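You operate a simulated robot arm through the tools that you are given. There is no shell and no other tool.

You are at the controls of a simulated two-armed robot. One attempt, no reset.

TASK
Swap the black tip on the rod in the holder for the green one.
Fine: black tip into the middle of the grey case, new tip screwed tight, lid closed. Set down upright: tip.

Only the result counts: the job must be done as asked and must still hold three seconds after the hand-in. Knocking over, shifting, dropping, spilling or breaking anything else fails it. Lids that push on must go on centred and level and be pressed home; caps that screw on are set level and turned clockwise until they are tight.

THE ROBOT
Two 7-joint arms with fingered hands on one trunk that stands fixed in place. Base frame: the origin is at the foot of the trunk, x ahead of it, y to its left, z up. Lengths are in m, angles in degrees, forces in N, time in s.
The left shoulder is at [0.02, 0.123, 1.212], the right one opposite. Payload 2.4 kg a hand.
The TCP of each hand is the grasp point between the finger pads, 0.017 m short of the fingertips. In the tool frame z runs along the fingers and y along their closing line. The gripper opens to 0.088 m. The gripper's body begins 0.047 m behind the TCP. The gripper is a hand of 3 fingers: y runs from the thumb to the fingers, the wrist lies at [0, 0, -0.165] in the tool frame, and closing takes about 1.5 s.
Orientation is told as [roll, pitch, yaw] about the base's x, y, z axes, in that order, counted from this pose: with the fingers straight down and closing along the base's y, the tool's x points along the base's -x, its y along +y and its z along -z.

THE INTERFACE
- The arms move only by the tool step_arm. It takes "left_steps", "right_steps" or both (then of equal length, played together; a hand with none holds still); each is a list that holds one entry, the list of rows, each a list of 6 numbers: the shift along the base's x, y, z in units of 40 mm (1.0 is 40 mm), then the turn, a rotation vector about the base's x, y, z in units of 5 degrees (1.0 is 5 degrees). In form: [[[dx, dy, dz, ax, ay, az], ...]]. A call has 1 to 20 rows; each row shifts and turns the commanded pose from where the row before left it. "left_jaw" and "right_jaw" are, for a hand that has rows, the finger opening in mm, from 0 to 88, set as the call begins (left out, the last holds). A call with a number of a shift or a turn outside -1 to 1 is refused whole. Rows are played at 5 a second. More than 0.05 m and 8.6 degrees between two rows, or a gripper value outside its range, and nothing of the call is played. Where a pose cannot be reached the arm comes as near as it can. A force on the tool above 40 N (or 10 N above the force at the start of the call, whichever is more), or a blocked arm, ends the call early, and 0.2 s more pass. The fingers move at their own pace (about 0.045 m/s each) and stop on an object; they squeeze with about 23 N. The grip force told is the motor's: it shows also when the fingers shut on nothing. Time passes only in rows, and 0.2 s behind the last, so rows that do not move let the fingers close. It gives the time, the measured TCP pose, the force on the tool (base axes), the opening and the grip force at its end, in the units of the frame above (readings bear some noise), with the torque about the TCP (base axes, N m) and any sound that the robot's microphone picked up.
- Cameras (640 x 400 px; columns grow to the right, rows downward): "scene" is now at [0.0379, 0.0284, 1.6514]; the picture's right is [0.43, -0.90, -0.00], its down [-0.79, -0.38, -0.48] and it looks along [0.44, 0.21, -0.88] (base axes); focal length 326 px, centre (320, 200). "left" rides on the left gripper at [-0.052, 0.004, -0.066] in its tool frame; the picture's right is [-0.09, -1.00, 0.00], its down [0.78, -0.07, -0.62] and it looks along [0.62, -0.05, 0.78] (tool axes); focal length 243 px, centre (320, 200). "right" rides on the right gripper at [0.052, 0.004, -0.066] in its tool frame; the picture's right is [-0.08, 1.00, 0.00], its down [-0.78, -0.07, -0.62] and it looks along [-0.62, -0.05, 0.78] (tool axes); focal length 243 px, centre (320, 200).
- capture(camera): a new picture of that camera. The clock stands still meanwhile.
- lift_body(by): slides the trunk up (or, below 0, down) by that many m; the arms and the scene camera ride with it, the base frame stays. It gives what a move gives, with no picture.
- set_grasp(shape, hand): the hand has 3 fingers and takes this shape, open, in about a second: jaw (thumb against the fingers, like two jaws); tri (thumb and two fingers); tip (a fingertip pinch); poke (one finger out to press); point (the index stretched); flat (the hand flat); cup (the hand cupped); fist (a fist). The gripper value then closes the fingers along that shape, each until it touches; the sizes above hold for jaw. It gives what a move gives, with no picture.
- head_to(pan, tilt): turns the head with the scene camera to pan (to the left, within 120 degrees either way) and tilt (down, from -29 to 69), counted from straight ahead of the robot. It gives what a move gives.
- pixel_to_xyz(camera, pixels): there is no depth. For up to 12 entries [column, row, z] of the newest picture of that camera ("zoom" is the newest enlarged one), the place [x, y] in the base frame at which the ray of that pixel passes the height z, good to about 0.003 m. The clock stands still meanwhile.
- close_up(camera, box): a new picture of the part [left, top, right, bottom] of that camera's present view, enlarged. The clock stands still meanwhile.
- hand_in(): hands the job in; it is judged then, once.

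Unless the task says otherwise, let go and move clear before handing in.

The tools are called after "Request:" as a command line: name --argument value ..., lists and objects as JSON in quotes. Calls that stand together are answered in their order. step_arm: Moves the arms, as the interface text tells. Its arguments: {"type":"object","properties":{"left_steps":{"type":"array","items":{"type":"array","items":{"type":"array","items":{"type":"number"}}}},"left_jaw":{"type":"number"},"right_steps":{"type":"array","items":{"type":"array","items":{"type":"array","items":{"type":"number"}}}},"right_jaw":{"type":"number"}},"required":[]} The other tools are called the same way: lift_body (by) slides the trunk up or down; set_grasp (shape, hand) gives the hand a shape; head_to (pan, tilt) turns the head that bears the scene camera; capture (camera) takes a picture; pixel_to_xyz (camera, pixels) gives the place at which the rays of pixels pass given heights; close_up (camera, box) takes an enlarged picture of a part of a camera's view; hand_in () hands the job in.

At the start:

```text
t: 0.0
left_eef_pos: [0.3081, 0.2615, 1.2234]
left_tool_rot: [0.1, 0.0, 0.0]
left_contact_force: [0.6, 0.2, 0.7]
left_ft_torque: [0.02, 0.0, 0.0]
left_width: 0.0882
left_gripper_force: 0.0
left_shape: jaw
right_eef_pos: [0.322, -0.0488, 1.2476]
right_tool_rot: [0.0, 0.0, 0.2]
right_contact_force: [0.4, 0.8, -0.5]
right_ft_torque: [0.0, 0.03, 0.01]
right_width: 0.0884
right_gripper_force: 0.1
right_shape: jaw
trunk travel left (down, up): [-0.425, 0.405]
head pan, tilt: [25.4, 61.1]
```

scene: 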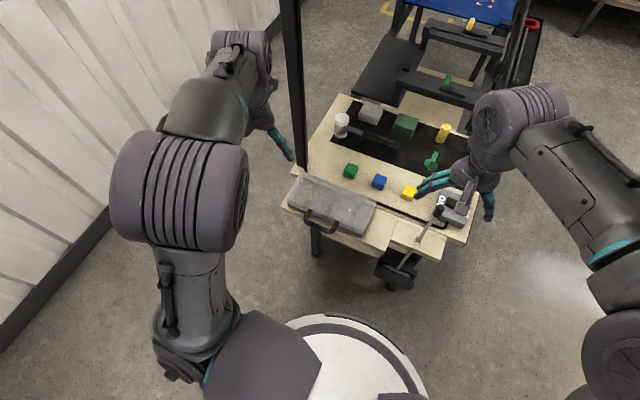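
right: 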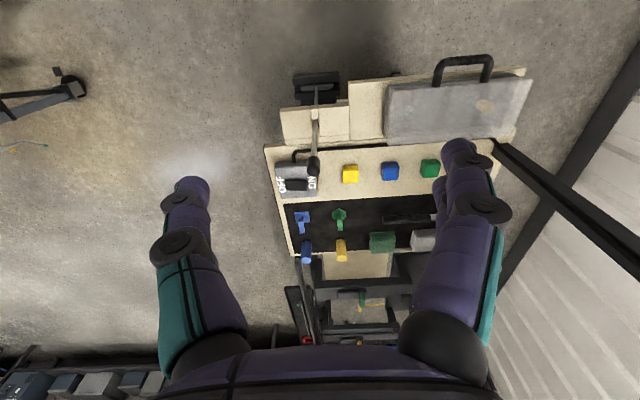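
left: 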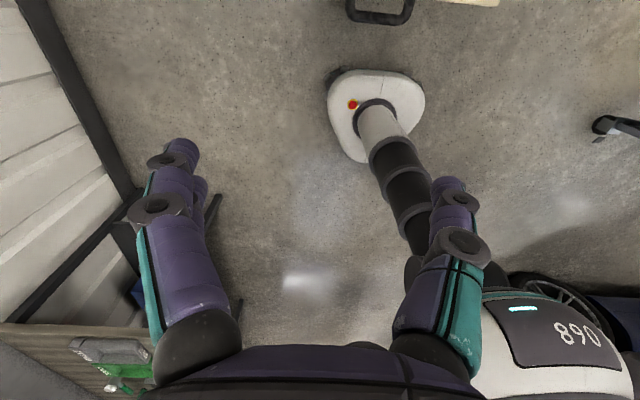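

The scene picture shows a bench with coloured items around (340-470, 100-220), too small to identify; I'll take enlarged pictures before moving.

Request:
close_up --camera "scene" --box '[280, 80, 500, 260]'

Request:
close_up --camera "right" --box '[250, 40, 550, 280]'

Request:
close_up --camera "scene" --box '[320, 80, 480, 180]'

```text
2.22 times, centred on (390, 170) of scene
```

zoom: 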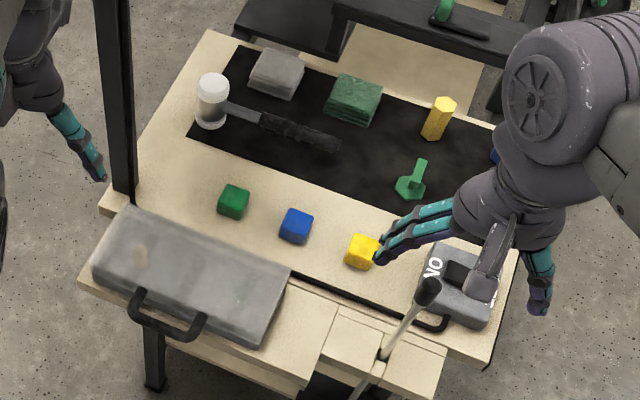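

```text
1.67 times, centred on (400, 160) of right
```

zoom: 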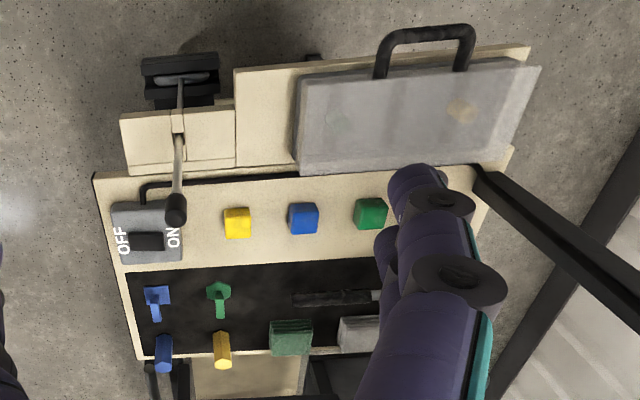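

```text
4.00 times, centred on (400, 130) of scene
```

zoom: 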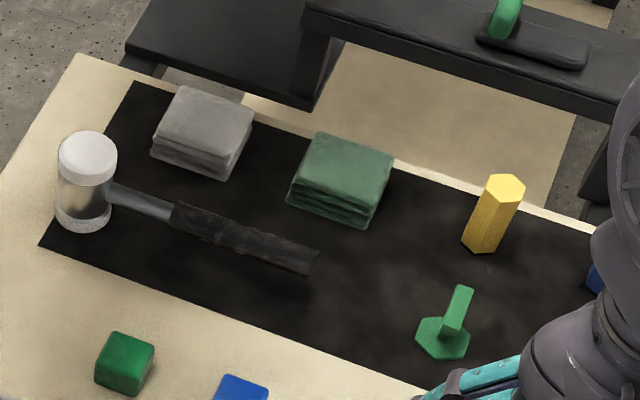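

The near bench has a vertical rod with a dark end at scene (440,200) and a grey box with a handle at (330,205), but other work places are visible further off (scene (470,20), left view (110,360)). I'll turn the head to survey everything.

Request:
head_to --pan 25 --tilt 35

Request:
capture --camera "scene"

Request:
head_to --pan 80 --tilt 45

Request:
capture --camera "scene"

Request:
head_to --pan -45 --tilt 45

Request:
capture --camera "scene"

Request:
head_to --pan -110 --tilt 45

Request:
capture --camera "scene"

```text
t: 0.9
left_eef_pos: [0.3089, 0.2609, 1.2218]
left_tool_rot: [0.0, 0.0, 0.0]
left_contact_force: [-0.7, -0.2, -0.4]
left_ft_torque: [-0.03, 0.02, -0.03]
left_width: 0.088
left_gripper_force: 0.1
left_shape: jaw
right_eef_pos: [0.3218, -0.0508, 1.2481]
right_tool_rot: [0.0, 0.0, 0.1]
right_contact_force: [-0.2, 0.8, -1.2]
right_ft_torque: [0.0, 0.01, -0.02]
right_width: 0.0879
right_gripper_force: 0.1
right_shape: jaw
trunk travel left (down, up): [-0.425, 0.405]
head pan, tilt: [25.0, 35.0]
```

```text
taken
```

scene: 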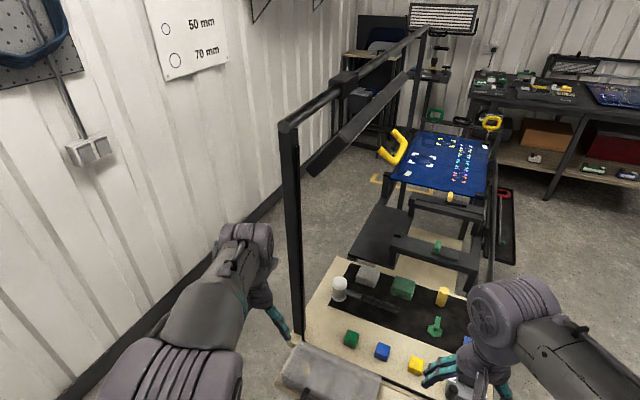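

```text
t: 2.1
left_eef_pos: [0.3082, 0.2598, 1.2218]
left_tool_rot: [0.0, 0.0, 0.0]
left_contact_force: [-0.8, 0.4, 0.1]
left_ft_torque: [-0.01, 0.01, 0.02]
left_width: 0.0879
left_gripper_force: 0.1
left_shape: jaw
right_eef_pos: [0.3221, -0.0495, 1.2478]
right_tool_rot: [-0.1, 0.0, 0.1]
right_contact_force: [0.3, 0.0, 1.3]
right_ft_torque: [0.04, -0.01, -0.03]
right_width: 0.088
right_gripper_force: 0.1
right_shape: jaw
trunk travel left (down, up): [-0.425, 0.405]
head pan, tilt: [80.0, 45.0]
```

```text
taken
```

scene: 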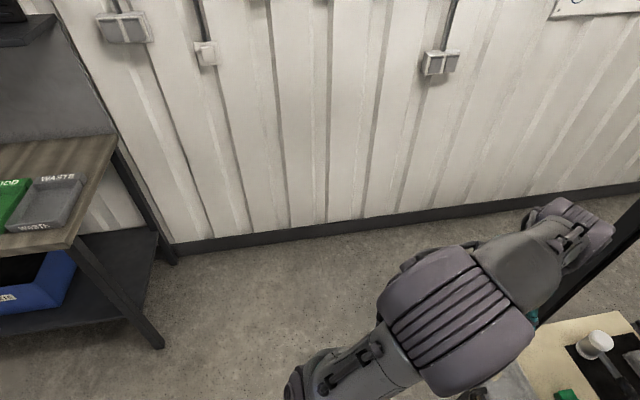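

```text
t: 4.2
left_eef_pos: [0.3091, 0.2611, 1.2228]
left_tool_rot: [0.0, 0.0, 0.0]
left_contact_force: [0.3, -0.3, 0.4]
left_ft_torque: [0.03, 0.02, 0.0]
left_width: 0.0881
left_gripper_force: 0.0
left_shape: jaw
right_eef_pos: [0.3208, -0.0489, 1.2476]
right_tool_rot: [0.1, 0.0, 0.0]
right_contact_force: [0.3, -0.2, -0.4]
right_ft_torque: [-0.03, -0.02, 0.02]
right_width: 0.0879
right_gripper_force: 0.0
right_shape: jaw
trunk travel left (down, up): [-0.425, 0.405]
head pan, tilt: [-45.0, 45.0]
```

```text
taken
```

scene: 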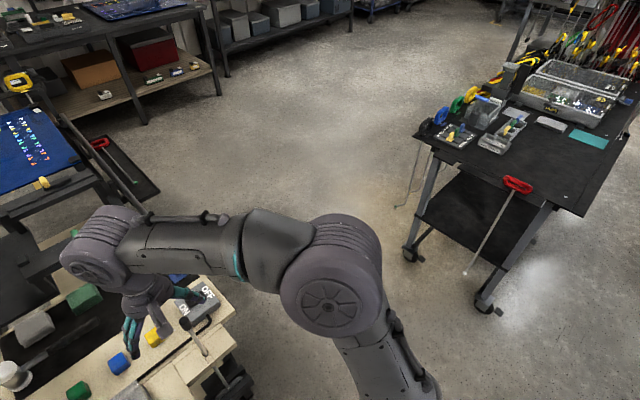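

```text
t: 5.5
left_eef_pos: [0.309, 0.2613, 1.2223]
left_tool_rot: [0.0, 0.1, -0.1]
left_contact_force: [1.2, 0.6, 0.4]
left_ft_torque: [-0.04, 0.0, -0.01]
left_width: 0.088
left_gripper_force: 0.2
left_shape: jaw
right_eef_pos: [0.3215, -0.0491, 1.2482]
right_tool_rot: [0.1, 0.0, 0.1]
right_contact_force: [0.4, -0.3, 0.4]
right_ft_torque: [0.0, -0.04, 0.01]
right_width: 0.088
right_gripper_force: 0.0
right_shape: jaw
trunk travel left (down, up): [-0.425, 0.405]
head pan, tilt: [-110.0, 45.0]
```

```text
taken
```

scene: 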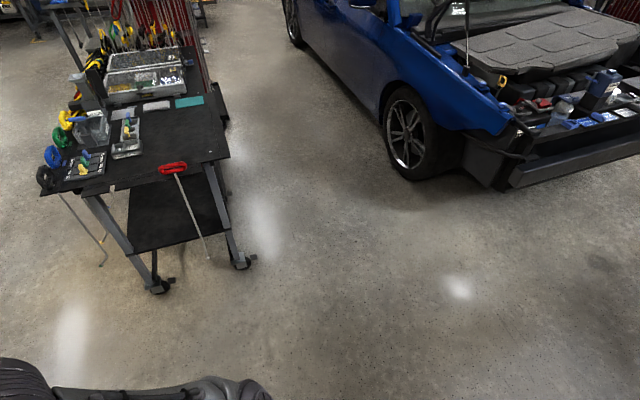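

The other views show only a car and far carts; the work is on the bench in front. I'll look back at it and enlarge the grey handled case (scene (330,205)) and the rod (430,215).

Request:
head_to --pan 25 --tilt 65

Request:
close_up --camera "scene" --box '[270, 130, 400, 211]'

Request:
close_up --camera "scene" --box '[360, 130, 490, 211]'

Request:
close_up --camera "right" --box '[370, 40, 550, 153]'

Request:
close_up --camera "right" --box '[250, 60, 410, 160]'

Request:
close_up --camera "right" --box '[270, 130, 450, 243]'

Request:
capture --camera "scene"

```text
t: 7.7
left_eef_pos: [0.3099, 0.2614, 1.2226]
left_tool_rot: [0.0, 0.0, 0.0]
left_contact_force: [0.5, 0.5, -0.5]
left_ft_torque: [0.01, -0.03, 0.02]
left_width: 0.0878
left_gripper_force: 0.1
left_shape: jaw
right_eef_pos: [0.3217, -0.0496, 1.2469]
right_tool_rot: [0.0, 0.1, 0.2]
right_contact_force: [0.3, -1.2, -0.4]
right_ft_torque: [0.0, -0.01, 0.01]
right_width: 0.0881
right_gripper_force: 0.1
right_shape: jaw
trunk travel left (down, up): [-0.425, 0.405]
head pan, tilt: [25.0, 65.0]
```

```text
4.92 times, centred on (335, 170) of scene
```

zoom: 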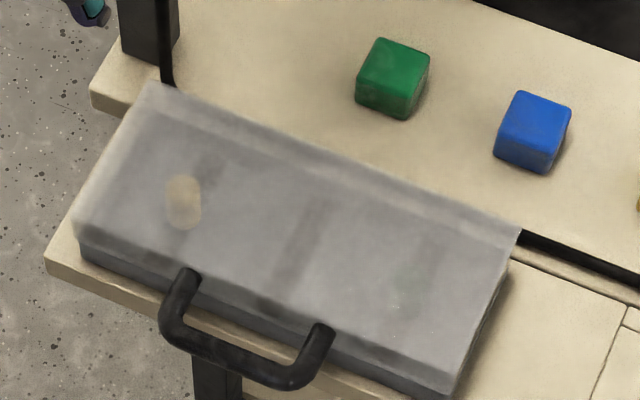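

```text
4.92 times, centred on (425, 170) of scene
```

zoom: 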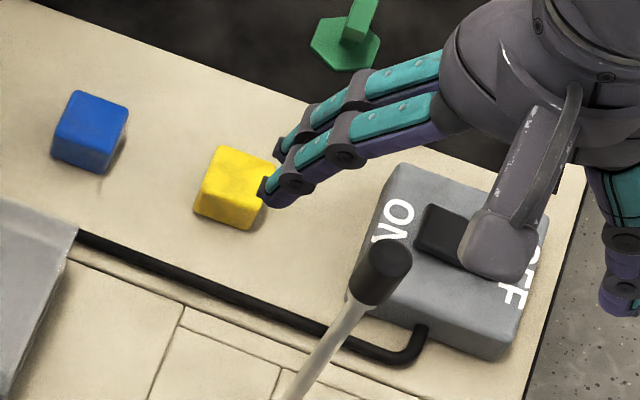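

```text
3.54 times, centred on (460, 96) of right
```

zoom: 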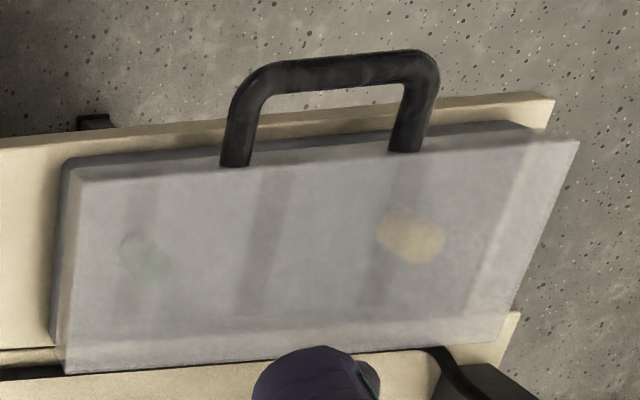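

```text
4.00 times, centred on (330, 110) of right
```

zoom: 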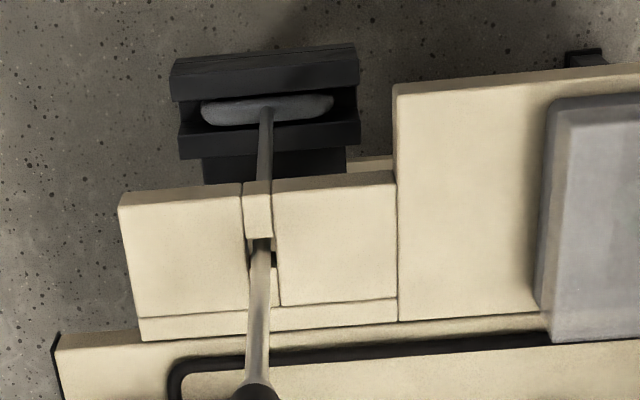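

```text
3.54 times, centred on (360, 186) of right
```

zoom: 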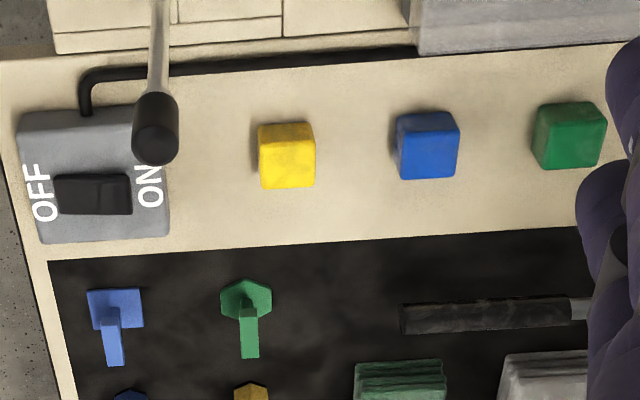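

```text
taken
```

scene: 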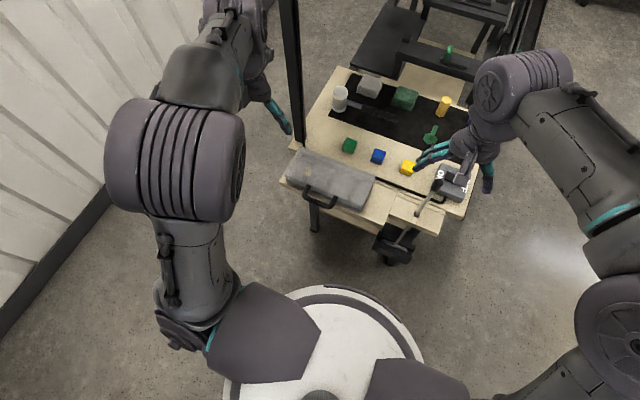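

The case lid is translucent grey, with a greenish blob and a tan blob seen inside it; the rod stands vertical with a black tip at scene (437,187). I'll triangulate heights using both cameras on yellow cube, rod tip and case corners.

Request:
capture --camera "right"

Request:
pixel_to_xyz --camera "scene" --pixels '[[407, 167, 0.7], [407, 167, 0.8], [407, 167, 0.9], [438, 184, 0.8], [438, 184, 0.9], [438, 184, 1.0], [415, 216, 0.7], [415, 216, 0.8]]'

Request:
pixel_to_xyz --camera "right" --pixels '[[351, 173, 0.7], [351, 173, 0.8], [351, 173, 0.9], [314, 167, 0.8], [314, 167, 0.9], [314, 167, 1.0], [316, 122, 0.7], [316, 122, 0.8]]'

```text
taken
```

right: 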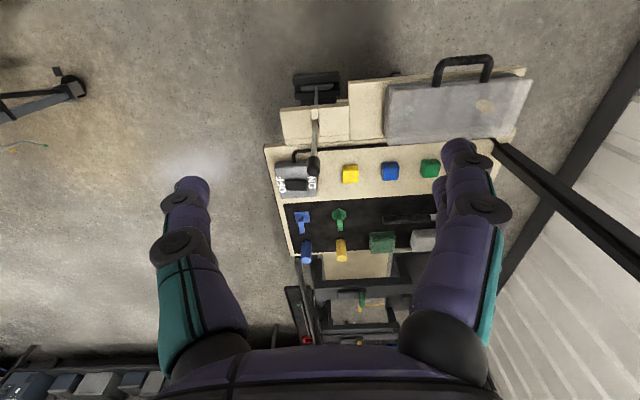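

```text
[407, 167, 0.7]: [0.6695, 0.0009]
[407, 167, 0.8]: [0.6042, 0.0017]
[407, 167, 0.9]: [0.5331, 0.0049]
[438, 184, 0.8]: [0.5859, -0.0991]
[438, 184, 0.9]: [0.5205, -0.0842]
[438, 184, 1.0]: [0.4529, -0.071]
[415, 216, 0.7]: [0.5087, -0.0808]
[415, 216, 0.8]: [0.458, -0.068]
```

```text
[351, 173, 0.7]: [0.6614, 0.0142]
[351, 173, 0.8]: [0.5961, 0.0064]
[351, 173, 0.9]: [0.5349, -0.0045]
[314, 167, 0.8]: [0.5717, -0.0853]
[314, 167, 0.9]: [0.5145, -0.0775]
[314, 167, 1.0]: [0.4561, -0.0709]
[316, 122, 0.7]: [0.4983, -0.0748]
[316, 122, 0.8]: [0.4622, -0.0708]
```

Triangulation puts the rod near (0.455, -0.071) with its tip top about z=1.0 and the bench near 0.83. I'll move the right hand lower and to the side to view the rod closely.

Request:
step_arm --right_steps '[[[-0.14, -0.56, -0.8, 0, 0, 0], [-0.14, -0.56, -0.8, 0, 0, 0], [-0.14, -0.56, -0.8, 0, 0, 0], [-0.14, -0.56, -0.8, 0, 0, 0]]]'

Request:
capture --camera "right"

Request:
capture --camera "scene"

```text
t: 8.7
left_eef_pos: [0.3086, 0.2608, 1.2219]
left_tool_rot: [0.0, -0.1, 0.0]
left_contact_force: [-0.4, -0.1, 0.2]
left_ft_torque: [-0.02, 0.02, 0.01]
left_width: 0.0882
left_gripper_force: 0.1
left_shape: jaw
right_eef_pos: [0.2982, -0.1398, 1.1188]
right_tool_rot: [-0.2, 0.0, 0.2]
right_contact_force: [-0.4, 0.7, -0.4]
right_ft_torque: [0.02, -0.02, 0.01]
right_width: 0.088
right_gripper_force: 0.1
right_shape: jaw
trunk travel left (down, up): [-0.425, 0.405]
head pan, tilt: [25.0, 65.0]
```

```text
taken
```

right: 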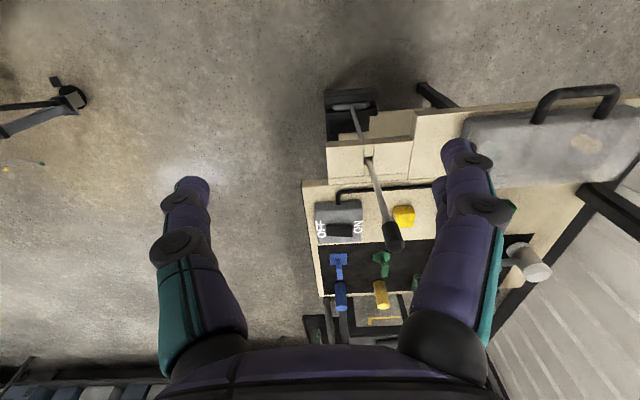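

```text
taken
```

scene: 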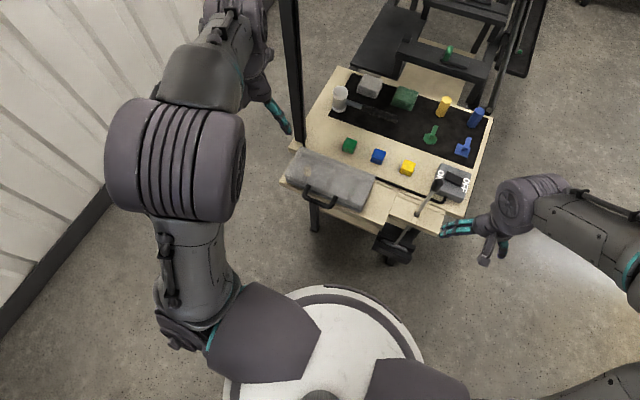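

Request:
close_up --camera "right" --box '[300, 80, 460, 260]'

Request:
close_up --camera "scene" --box '[360, 140, 500, 270]'

Request:
pixel_to_xyz --camera "scene" --pixels '[[438, 184, 0.9], [438, 184, 1.0], [437, 188, 0.95], [407, 167, 0.8], [407, 167, 0.85], [407, 167, 0.9]]'

Request:
pixel_to_xyz --camera "right" --pixels '[[394, 243, 0.9], [394, 243, 0.95], [394, 243, 1.0], [403, 216, 0.8], [403, 216, 0.85], [403, 216, 0.9]]'

```text
2.22 times, centred on (380, 170) of right
```

zoom: 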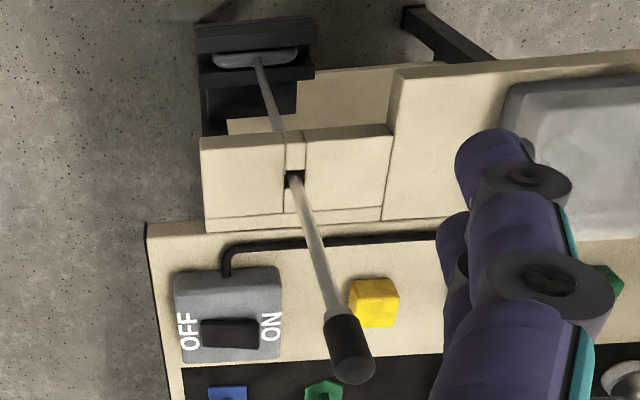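

```text
3.08 times, centred on (430, 205) of scene
```

zoom: 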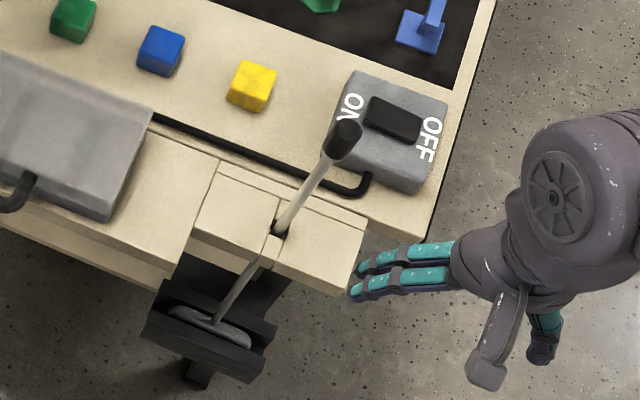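

```text
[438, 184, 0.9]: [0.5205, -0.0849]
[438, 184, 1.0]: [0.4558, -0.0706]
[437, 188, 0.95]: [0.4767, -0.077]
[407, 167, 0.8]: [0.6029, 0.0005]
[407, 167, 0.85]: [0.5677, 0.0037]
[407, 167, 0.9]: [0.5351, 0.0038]
```

```text
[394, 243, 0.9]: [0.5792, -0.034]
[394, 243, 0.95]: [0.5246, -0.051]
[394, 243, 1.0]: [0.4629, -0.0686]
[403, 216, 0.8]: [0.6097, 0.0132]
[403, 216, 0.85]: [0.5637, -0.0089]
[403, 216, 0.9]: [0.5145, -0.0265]
```

The rod is vertical, passing a notched block with its T-handle in a lower clamp; tip top at about (0.456,-0.070,1.0). Now I'll enlarge the case edges, handle and tip for detail.

Request:
close_up --camera "scene" --box '[280, 180, 344, 220]'

Request:
close_up --camera "scene" --box '[325, 165, 389, 215]'

Request:
close_up --camera "scene" --box '[410, 170, 458, 200]'

Request:
close_up --camera "scene" --box '[280, 140, 344, 180]'

```text
10.00 times, centred on (312, 200) of scene
```

zoom: 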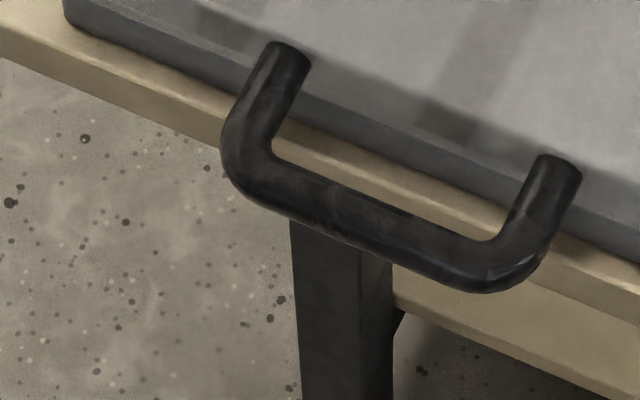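

```text
8.00 times, centred on (357, 190) of scene
```

zoom: 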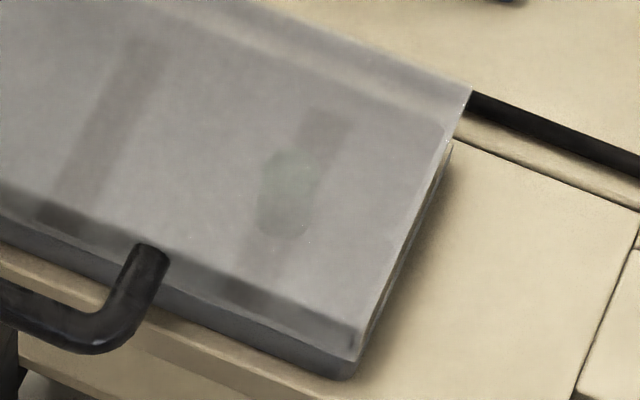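

```text
13.33 times, centred on (434, 185) of scene
```

zoom: 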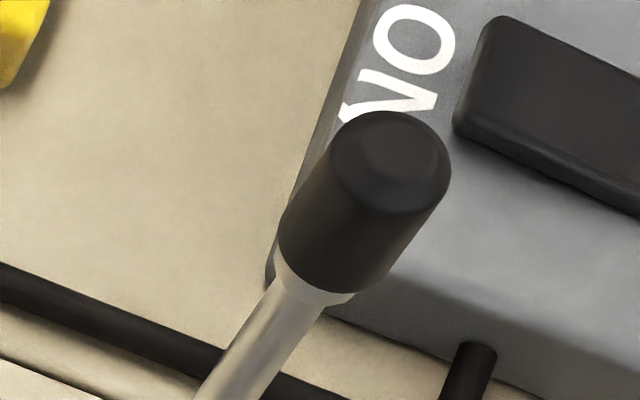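

```text
10.00 times, centred on (312, 160) of scene
```

zoom: 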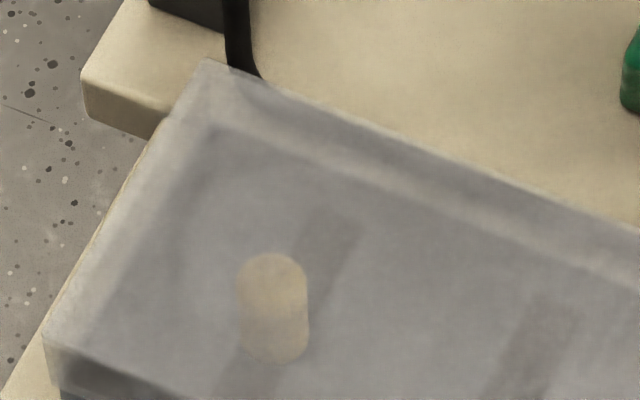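

The case has slots with tan tip left, green tip right, and an empty middle; a U-handle sticks out from the lid's front. I'll triangulate handle and case corners with both cameras.

Request:
close_up --camera "right" --box '[440, 70, 640, 195]'

Request:
pixel_to_xyz --camera "scene" --pixels '[[303.5, 196, 0.8], [303.5, 196, 0.85], [333, 208.5, 0.8], [333, 208.5, 0.85], [309, 185, 0.8], [309, 185, 0.85], [336, 196.5, 0.8], [336, 196.5, 0.85], [383.5, 176, 0.8], [383.5, 176, 0.85], [370, 210, 0.8], [370, 210, 0.85]]'

```text
3.20 times, centred on (540, 132) of right
```

zoom: 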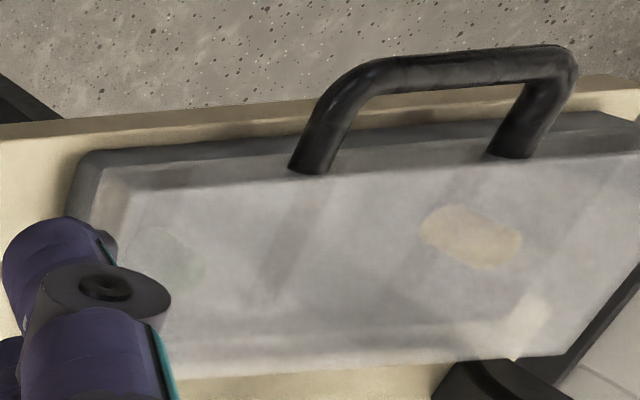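

```text
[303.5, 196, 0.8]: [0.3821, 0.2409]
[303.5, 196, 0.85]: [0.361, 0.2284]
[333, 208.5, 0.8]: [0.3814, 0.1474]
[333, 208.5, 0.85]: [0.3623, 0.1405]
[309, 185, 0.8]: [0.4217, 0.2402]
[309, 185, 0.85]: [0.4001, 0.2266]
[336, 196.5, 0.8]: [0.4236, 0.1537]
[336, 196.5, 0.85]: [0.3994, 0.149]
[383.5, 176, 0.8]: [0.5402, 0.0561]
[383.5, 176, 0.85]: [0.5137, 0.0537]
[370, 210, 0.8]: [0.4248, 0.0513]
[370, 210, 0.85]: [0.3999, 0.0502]
```

Request:
pixel_to_xyz --camera "right" --pixels '[[616, 90, 0.8], [616, 90, 0.85], [616, 90, 0.9], [550, 95, 0.8], [550, 95, 0.85], [550, 95, 0.9], [536, 122, 0.8], [536, 122, 0.85], [601, 117, 0.8], [601, 117, 0.85], [471, 117, 0.8], [471, 117, 0.85]]'

Request:
pixel_to_xyz --camera "scene" --pixels '[[303.5, 196, 0.9], [333, 208.5, 0.9], [287, 189, 0.8], [287, 189, 0.85], [300, 147, 0.8], [300, 147, 0.85]]'

```text
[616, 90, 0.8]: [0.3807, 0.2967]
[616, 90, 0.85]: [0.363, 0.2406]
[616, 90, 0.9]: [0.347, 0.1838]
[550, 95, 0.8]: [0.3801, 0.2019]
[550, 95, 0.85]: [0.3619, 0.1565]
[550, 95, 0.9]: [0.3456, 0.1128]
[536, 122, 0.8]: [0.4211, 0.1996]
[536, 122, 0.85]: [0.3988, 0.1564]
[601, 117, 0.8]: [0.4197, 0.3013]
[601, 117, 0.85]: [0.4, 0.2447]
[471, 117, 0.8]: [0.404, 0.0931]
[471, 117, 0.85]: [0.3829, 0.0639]
```

```text
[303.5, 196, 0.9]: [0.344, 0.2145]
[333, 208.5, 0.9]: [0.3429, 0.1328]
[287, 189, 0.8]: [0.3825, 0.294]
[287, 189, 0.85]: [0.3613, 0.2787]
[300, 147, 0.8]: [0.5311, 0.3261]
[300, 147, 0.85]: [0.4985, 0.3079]
```

The handle bar is horizontal at about x=0.356, y=0.14–0.23, z≈0.867, with the lid about x 0.39–0.50, y 0.05–0.30. I'll yaw the left hand by 90° at a safe staging place so that its fingers close across the bar.

Request:
step_arm --left_steps '[[[-0.08, -0.1, -0.1, 0, 0, 1], [-0.08, -0.1, -0.1, 0, 0, 1], [-0.08, -0.1, -0.1, 0, 0, 1], [-0.08, -0.1, -0.1, 0, 0, 1], [-0.08, -0.1, -0.1, 0, 0, 1], [-0.08, -0.1, -0.1, 0, 0, 1], [-0.08, -0.1, -0.1, 0, 0, 1], [-0.08, -0.1, -0.1, 0, 0, 1], [-0.08, -0.1, -0.1, 0, 0, 1], [-0.08, -0.1, -0.1, 0, 0, 1], [-0.08, -0.1, -0.1, 0, 0, 1], [-0.08, -0.1, -0.1, 0, 0, 1], [-0.08, -0.1, -0.1, 0, 0, 1], [-0.08, -0.1, -0.1, 0, 0, 1], [-0.08, -0.1, -0.1, 0, 0, 1], [-0.08, -0.1, -0.1, 0, 0, 1], [-0.08, -0.1, -0.1, 0, 0, 1], [-0.08, -0.1, -0.1, 0, 0, 1]]]'

Request:
capture --camera "scene"

Request:
capture --camera "left"

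```text
t: 12.5
left_eef_pos: [0.2535, 0.1886, 1.1498]
left_tool_rot: [0.0, 0.0, 90.1]
left_contact_force: [-0.4, 0.0, -0.8]
left_ft_torque: [0.02, 0.01, 0.02]
left_width: 0.0879
left_gripper_force: 0.0
left_shape: jaw
right_eef_pos: [0.2991, -0.1387, 1.1191]
right_tool_rot: [0.1, 0.0, 0.1]
right_contact_force: [-0.5, 0.0, -0.4]
right_ft_torque: [0.02, -0.01, -0.02]
right_width: 0.0879
right_gripper_force: 0.2
right_shape: jaw
trunk travel left (down, up): [-0.425, 0.405]
head pan, tilt: [25.0, 65.0]
```

```text
taken
```

scene: 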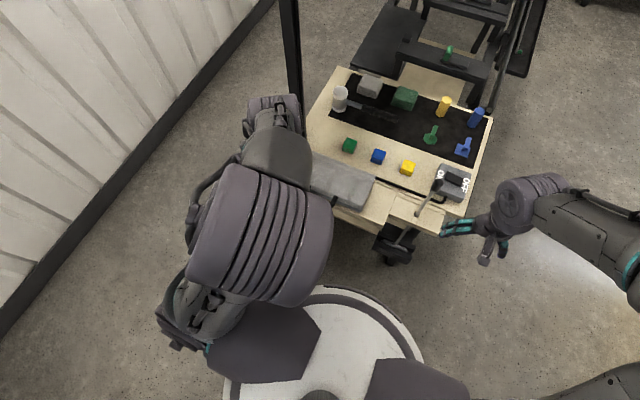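

```text
taken
```

left: 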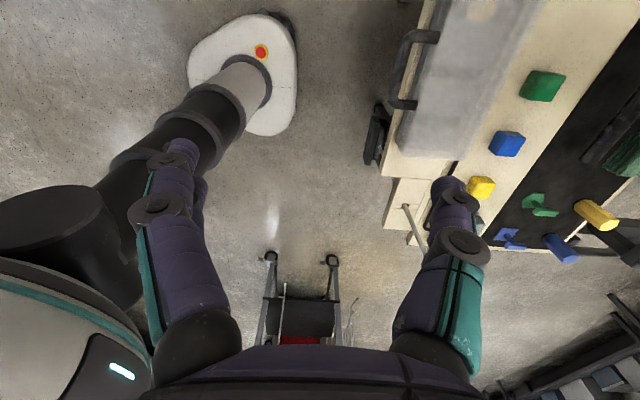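

Yaw of 90° works and the left camera now sees the handle at (408,70). I'll enlarge it and triangulate better.

Request:
close_up --camera "left" --box '[360, 0, 552, 120]'

Request:
pixel_to_xyz --camera "left" --pixels '[[402, 38, 0.85], [402, 38, 0.87], [402, 38, 0.89], [391, 99, 0.85], [391, 99, 0.87], [391, 99, 0.89], [398, 150, 0.82], [398, 150, 0.87], [452, 158, 0.87], [443, 158, 0.82]]'

```text
3.33 times, centred on (456, 60) of left
```

zoom: 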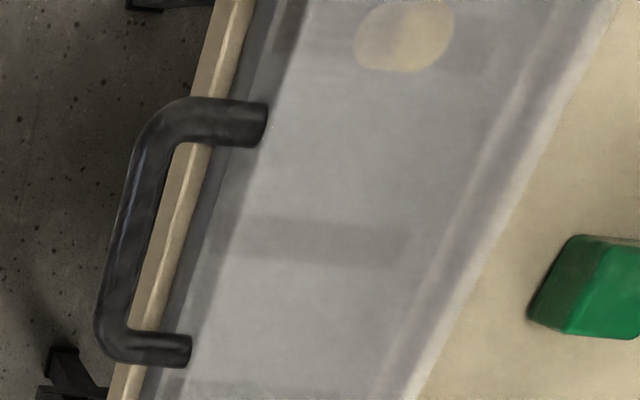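

```text
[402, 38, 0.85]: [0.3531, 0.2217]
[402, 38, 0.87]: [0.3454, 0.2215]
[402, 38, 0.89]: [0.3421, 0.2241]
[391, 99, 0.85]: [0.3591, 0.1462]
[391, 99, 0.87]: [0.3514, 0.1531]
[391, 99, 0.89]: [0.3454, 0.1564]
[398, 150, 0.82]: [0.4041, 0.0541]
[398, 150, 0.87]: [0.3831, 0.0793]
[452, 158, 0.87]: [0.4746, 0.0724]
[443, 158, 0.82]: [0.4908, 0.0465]
```

Request:
pixel_to_xyz --camera "left" --pixels '[[401.4, 70.6, 0.84], [401.4, 70.6, 0.86], [401.4, 70.6, 0.88], [408, 38, 0.86], [394, 101, 0.86]]'

Request:
pixel_to_xyz --camera "scene" --pixels '[[317.5, 203.5, 0.84], [317.5, 203.5, 0.86], [317.5, 203.5, 0.88], [317.5, 203.5, 0.9]]'

Request:
pixel_to_xyz --camera "right" --pixels '[[583, 92.5, 0.84], [583, 92.5, 0.86], [583, 92.5, 0.88], [583, 92.5, 0.9]]'

```text
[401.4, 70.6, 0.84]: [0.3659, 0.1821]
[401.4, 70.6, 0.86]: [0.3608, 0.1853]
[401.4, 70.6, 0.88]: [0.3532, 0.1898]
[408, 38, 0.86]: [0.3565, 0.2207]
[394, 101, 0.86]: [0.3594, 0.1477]
```

```text
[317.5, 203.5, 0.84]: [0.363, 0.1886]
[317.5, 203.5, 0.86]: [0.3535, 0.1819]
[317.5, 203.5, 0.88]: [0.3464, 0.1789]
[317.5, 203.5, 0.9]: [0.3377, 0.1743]
```

```text
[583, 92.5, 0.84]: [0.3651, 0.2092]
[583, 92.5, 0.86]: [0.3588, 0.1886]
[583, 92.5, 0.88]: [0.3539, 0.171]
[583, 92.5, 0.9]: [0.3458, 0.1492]
```

All three cameras agree: bar at about (0.358, 0.184, 0.862), along y. I'll pitch the left hand to point forward-down (60°) and go to a pre-grasp 60 mm short of the bar.

Request:
step_arm --left_steps '[[[0.11, -0.01, -0.54, 0, -1, 0], [0.11, -0.01, -0.54, 0, -1, 0], [0.11, -0.01, -0.54, 0, -1, 0], [0.11, -0.01, -0.54, 0, -1, 0], [0.11, -0.01, -0.54, 0, -1, 0], [0.11, -0.01, -0.54, 0, -1, 0], [0.11, -0.01, -0.54, 0, -1, 0], [0.11, -0.01, -0.54, 0, -1, 0], [0.11, -0.01, -0.54, 0, -1, 0], [0.11, -0.01, -0.54, 0, -1, 0], [0.11, -0.01, -0.54, 0, -1, 0], [0.11, -0.01, -0.54, 0, -1, 0]]]' --left_jaw 44

Request:
capture --camera "left"

Request:
capture --camera "scene"

Request:
capture --camera "right"

```text
t: 15.1
left_eef_pos: [0.3159, 0.1844, 0.89]
left_tool_rot: [-60.1, 0.1, 90.0]
left_contact_force: [0.5, -0.6, 0.0]
left_ft_torque: [0.01, 0.01, -0.03]
left_width: 0.0444
left_gripper_force: 0.1
left_shape: jaw
left hand out of reach, approached as far as the arm can: row 5, 6
right_eef_pos: [0.3, -0.1376, 1.1203]
right_tool_rot: [0.0, 0.0, 0.1]
right_contact_force: [-0.2, 0.0, -0.2]
right_ft_torque: [-0.01, 0.07, 0.02]
right_width: 0.0879
right_gripper_force: 0.0
right_shape: jaw
trunk travel left (down, up): [-0.425, 0.405]
head pan, tilt: [25.0, 65.0]
```

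```text
taken
```

left: 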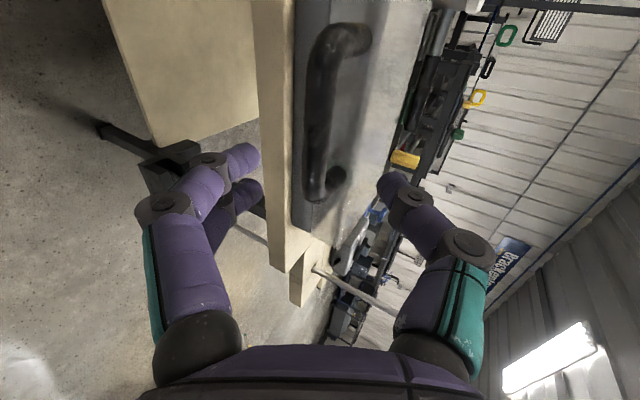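

```text
taken
```

scene: 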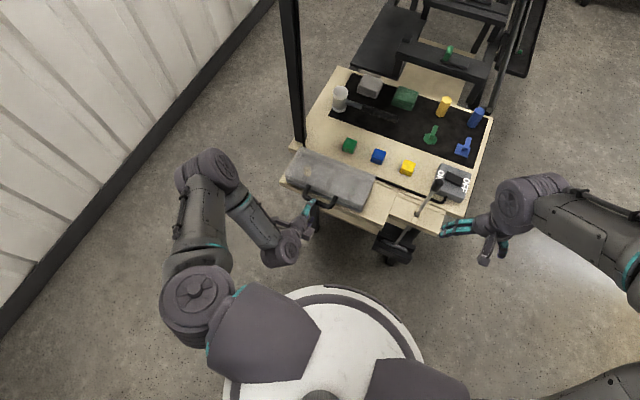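

```text
taken
```

right: 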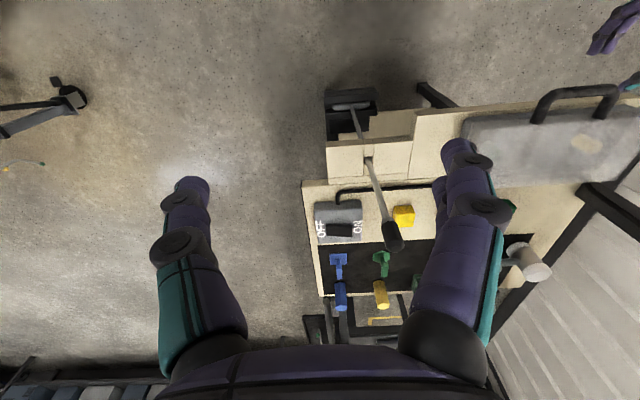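

The hand points at the handle with the bar near image column 322 (aligned with the grasp centre), roughly 50–70 mm ahead. I'll advance 45 mm along the tool axis and look again.

Request:
step_arm --left_steps '[[[0.25, 0, -0.14, 0, 0, 0], [0.25, 0, -0.14, 0, 0, 0], [0.25, 0, -0.14, 0, 0, 0], [0.25, 0, -0.14, 0, 0, 0]]]'

Request:
capture --camera "left"

Request:
close_up --camera "scene" --box '[260, 140, 400, 260]'

```text
t: 16.1
left_eef_pos: [0.356, 0.1842, 0.8679]
left_tool_rot: [-60.0, 0.0, 90.1]
left_contact_force: [1.2, 0.0, -0.2]
left_ft_torque: [0.03, -0.01, -0.01]
left_width: 0.0443
left_gripper_force: 0.2
left_shape: jaw
right_eef_pos: [0.298, -0.1379, 1.1184]
right_tool_rot: [0.1, 0.0, 0.0]
right_contact_force: [-0.5, 0.1, 0.5]
right_ft_torque: [0.02, 0.01, -0.03]
right_width: 0.0875
right_gripper_force: 0.1
right_shape: jaw
trunk travel left (down, up): [-0.425, 0.405]
head pan, tilt: [25.0, 65.0]
```

```text
taken
```

left: 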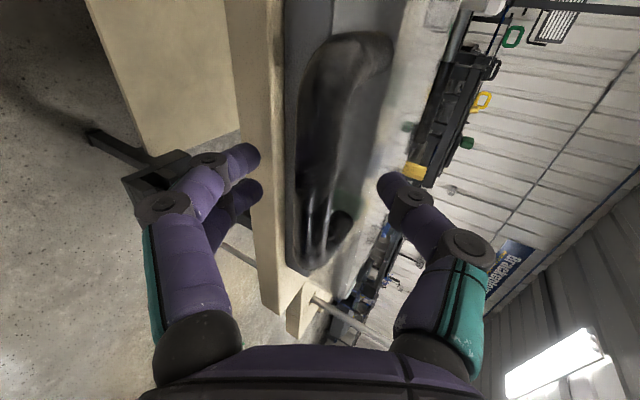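

```text
3.33 times, centred on (330, 200) of scene
```

zoom: 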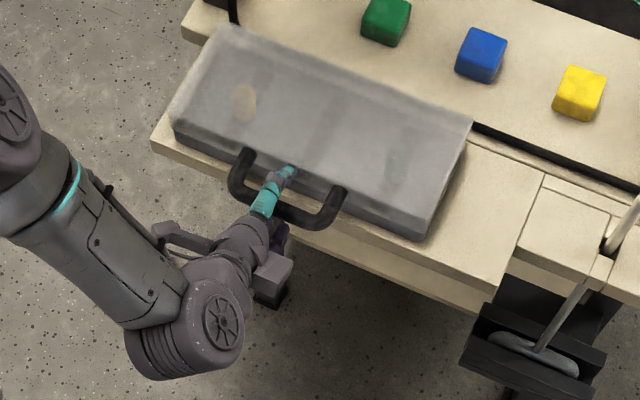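

The bar is between the fingers, around 12 mm beyond the grasp point. I'll advance 12 mm and close on it.

Request:
step_arm --left_steps '[[[0.13, 0, -0.07, 0, 0, 0], [0.13, 0, -0.07, 0, 0, 0]]]'

Request:
step_arm --left_steps '[[[0, 0, 0, 0, 0, 0], [0, 0, 0, 0, 0, 0], [0, 0, 0, 0, 0, 0], [0, 0, 0, 0, 0, 0], [0, 0, 0, 0, 0, 0], [0, 0, 0, 0, 0, 0], [0, 0, 0, 0, 0, 0], [0, 0, 0, 0, 0, 0]]]' --left_jaw 0

Request:
capture --camera "left"

```text
t: 16.7
left_eef_pos: [0.3656, 0.184, 0.8618]
left_tool_rot: [-60.1, 0.0, 90.0]
left_contact_force: [-1.5, 0.5, 0.0]
left_ft_torque: [-0.01, -0.03, 0.01]
left_width: 0.0442
left_gripper_force: 0.1
left_shape: jaw
right_eef_pos: [0.2978, -0.1384, 1.1191]
right_tool_rot: [0.1, 0.0, 0.1]
right_contact_force: [0.1, 0.4, 0.1]
right_ft_torque: [-0.01, 0.0, -0.01]
right_width: 0.0877
right_gripper_force: 0.1
right_shape: jaw
trunk travel left (down, up): [-0.425, 0.405]
head pan, tilt: [25.0, 65.0]
```

```text
t: 18.5
left_eef_pos: [0.3661, 0.1845, 0.8618]
left_tool_rot: [-60.2, 0.0, 90.0]
left_contact_force: [-2.7, 1.4, 7.0]
left_ft_torque: [-0.02, -0.98, 0.01]
left_width: 0.0126
left_gripper_force: 23.3
left_shape: jaw
right_eef_pos: [0.2978, -0.1379, 1.1199]
right_tool_rot: [0.0, 0.0, 0.2]
right_contact_force: [-0.8, 0.4, -0.5]
right_ft_torque: [0.02, -0.01, 0.01]
right_width: 0.0879
right_gripper_force: 0.0
right_shape: jaw
trunk travel left (down, up): [-0.425, 0.405]
head pan, tilt: [25.0, 65.0]
```

```text
taken
```

left: 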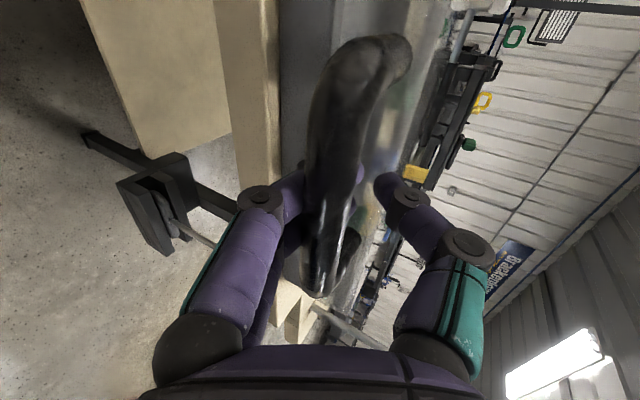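

The left hand holds the bar (width 12.6 mm, 23 N). I'll try a 5° opening about the supposed rear hinge and see how the lid moves.

Request:
step_arm --left_steps '[[[0, 0, 0.15, 0, 0.5, 0], [0, 0, 0.15, 0, 0.5, 0]]]'

Request:
close_up --camera "scene" --box '[260, 130, 400, 230]'

Request:
close_up --camera "right" --box '[440, 70, 640, 195]'

```text
t: 19.1
left_eef_pos: [0.3669, 0.1838, 0.8726]
left_tool_rot: [-55.0, -0.1, 90.0]
left_contact_force: [5.8, 0.6, 4.4]
left_ft_torque: [0.01, -0.72, 0.02]
left_width: 0.0125
left_gripper_force: 23.2
left_shape: jaw
right_eef_pos: [0.2992, -0.1389, 1.1192]
right_tool_rot: [0.1, 0.0, 0.1]
right_contact_force: [0.4, -0.1, -0.3]
right_ft_torque: [0.01, 0.01, 0.0]
right_width: 0.0882
right_gripper_force: 0.1
right_shape: jaw
trunk travel left (down, up): [-0.425, 0.405]
head pan, tilt: [25.0, 65.0]
```

```text
4.00 times, centred on (330, 180) of scene
```

zoom: 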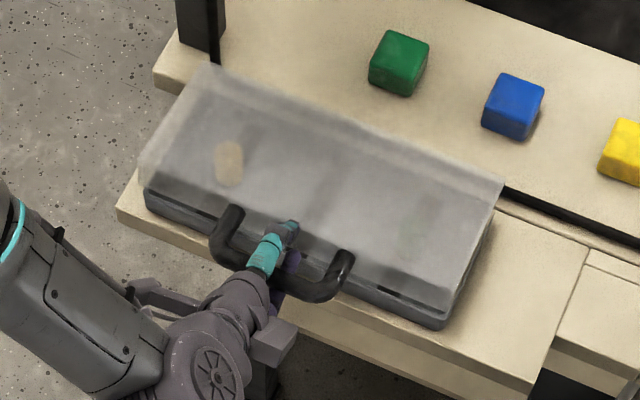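

```text
3.20 times, centred on (540, 132) of right
```

zoom: 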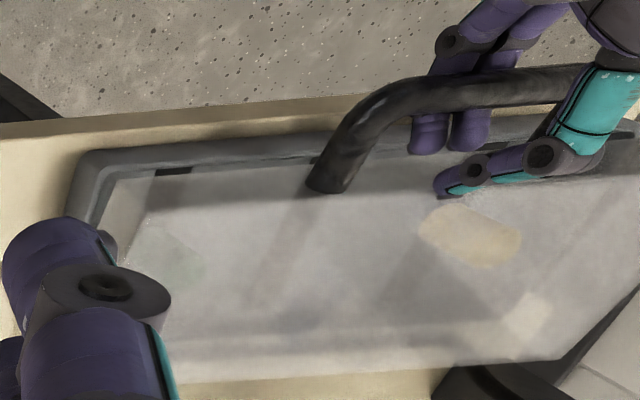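

The front has lifted and the rear edge stays: hinged at the back. I'll locate the rear edge to plan the arc.

Request:
pixel_to_xyz --camera "scene" --pixels '[[375.5, 175.5, 0.83], [375.5, 175.5, 0.85], [375.5, 175.5, 0.87], [301, 146, 0.83], [301, 146, 0.85], [301, 146, 0.87], [354, 200, 0.85], [354, 200, 0.87]]'

Request:
pixel_to_xyz --camera "right" --pixels '[[615, 181, 0.83], [615, 181, 0.85], [615, 181, 0.87]]'

```text
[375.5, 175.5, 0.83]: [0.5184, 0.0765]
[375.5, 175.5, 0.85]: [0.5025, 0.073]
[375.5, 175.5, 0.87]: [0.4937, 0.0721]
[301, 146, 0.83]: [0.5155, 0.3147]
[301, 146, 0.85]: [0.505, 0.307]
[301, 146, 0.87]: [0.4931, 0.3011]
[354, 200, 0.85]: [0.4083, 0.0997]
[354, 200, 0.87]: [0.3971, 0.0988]
```

```text
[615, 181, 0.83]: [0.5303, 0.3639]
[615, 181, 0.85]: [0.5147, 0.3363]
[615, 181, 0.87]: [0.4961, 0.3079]
```

The lid's rear top edge is at x≈0.494, z≈0.872, so the hinge is near (0.497, 0.85). I'll swing the handle along that arc to about 60° with the hand turning along.

Request:
step_arm --left_steps '[[[0.064, 0, 0.289, 0, 1, 0], [0.089, 0, 0.282, 0, 1, 0], [0.113, 0, 0.273, 0, 1, 0], [0.137, 0, 0.262, 0, 1, 0], [0.159, 0, 0.249, 0, 1, 0]]]'

Request:
close_up --camera "scene" --box '[260, 110, 420, 230]'

```text
t: 20.3
left_eef_pos: [0.3899, 0.1834, 0.9268]
left_tool_rot: [-29.9, 0.0, 89.8]
left_contact_force: [13.1, -1.2, -5.2]
left_ft_torque: [0.01, -0.56, 0.0]
left_width: 0.0125
left_gripper_force: 23.0
left_shape: jaw
right_eef_pos: [0.3007, -0.139, 1.1195]
right_tool_rot: [0.0, 0.1, 0.1]
right_contact_force: [0.1, 0.1, -0.1]
right_ft_torque: [0.01, -0.02, 0.01]
right_width: 0.0877
right_gripper_force: 0.0
right_shape: jaw
trunk travel left (down, up): [-0.425, 0.405]
head pan, tilt: [25.0, 65.0]
```

```text
3.33 times, centred on (340, 170) of scene
```

zoom: 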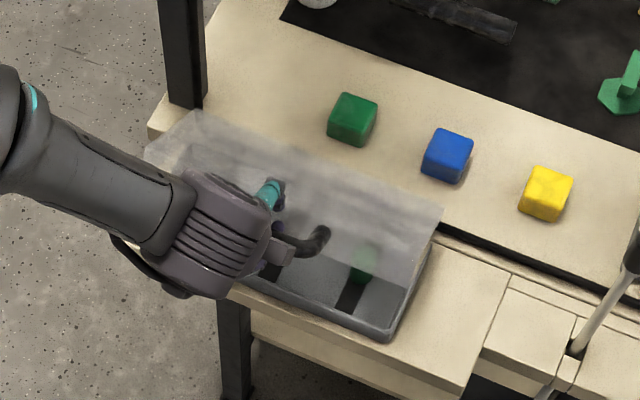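

The lid follows; the tool feels ~13 N toward the hinge so my arc is a little too wide. I'll continue to ~60° with a slightly tighter radius.

Request:
step_arm --left_steps '[[[0.197, 0, 0.215, 0, 1, 0], [0.217, 0, 0.198, 0, 1, 0], [0.235, 0, 0.18, 0, 1, 0], [0.252, 0, 0.162, 0, 1, 0], [0.262, 0, 0.141, 0, 1, 0]]]'

Request:
close_up --camera "scene" --box '[260, 110, 420, 230]'

Request:
capture --camera "right"

```text
t: 21.5
left_eef_pos: [0.4372, 0.1836, 0.9644]
left_tool_rot: [-4.9, -0.1, 90.0]
left_contact_force: [6.0, -4.2, 2.6]
left_ft_torque: [-0.03, -0.77, -0.09]
left_width: 0.0121
left_gripper_force: 23.4
left_shape: jaw
right_eef_pos: [0.301, -0.1391, 1.1191]
right_tool_rot: [0.1, 0.0, 0.0]
right_contact_force: [0.0, 0.6, -0.2]
right_ft_torque: [-0.03, 0.0, 0.01]
right_width: 0.0877
right_gripper_force: 0.0
right_shape: jaw
trunk travel left (down, up): [-0.425, 0.405]
head pan, tilt: [25.0, 65.0]
```

```text
3.33 times, centred on (340, 170) of scene
```

zoom: 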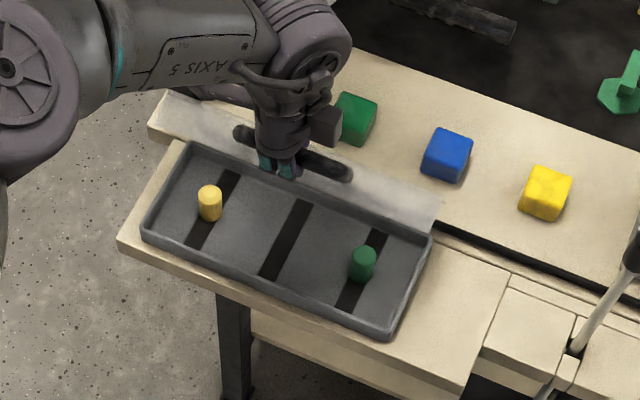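

```text
taken
```

right: 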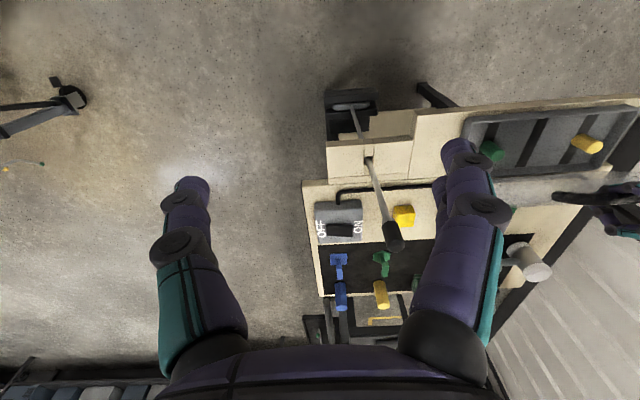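

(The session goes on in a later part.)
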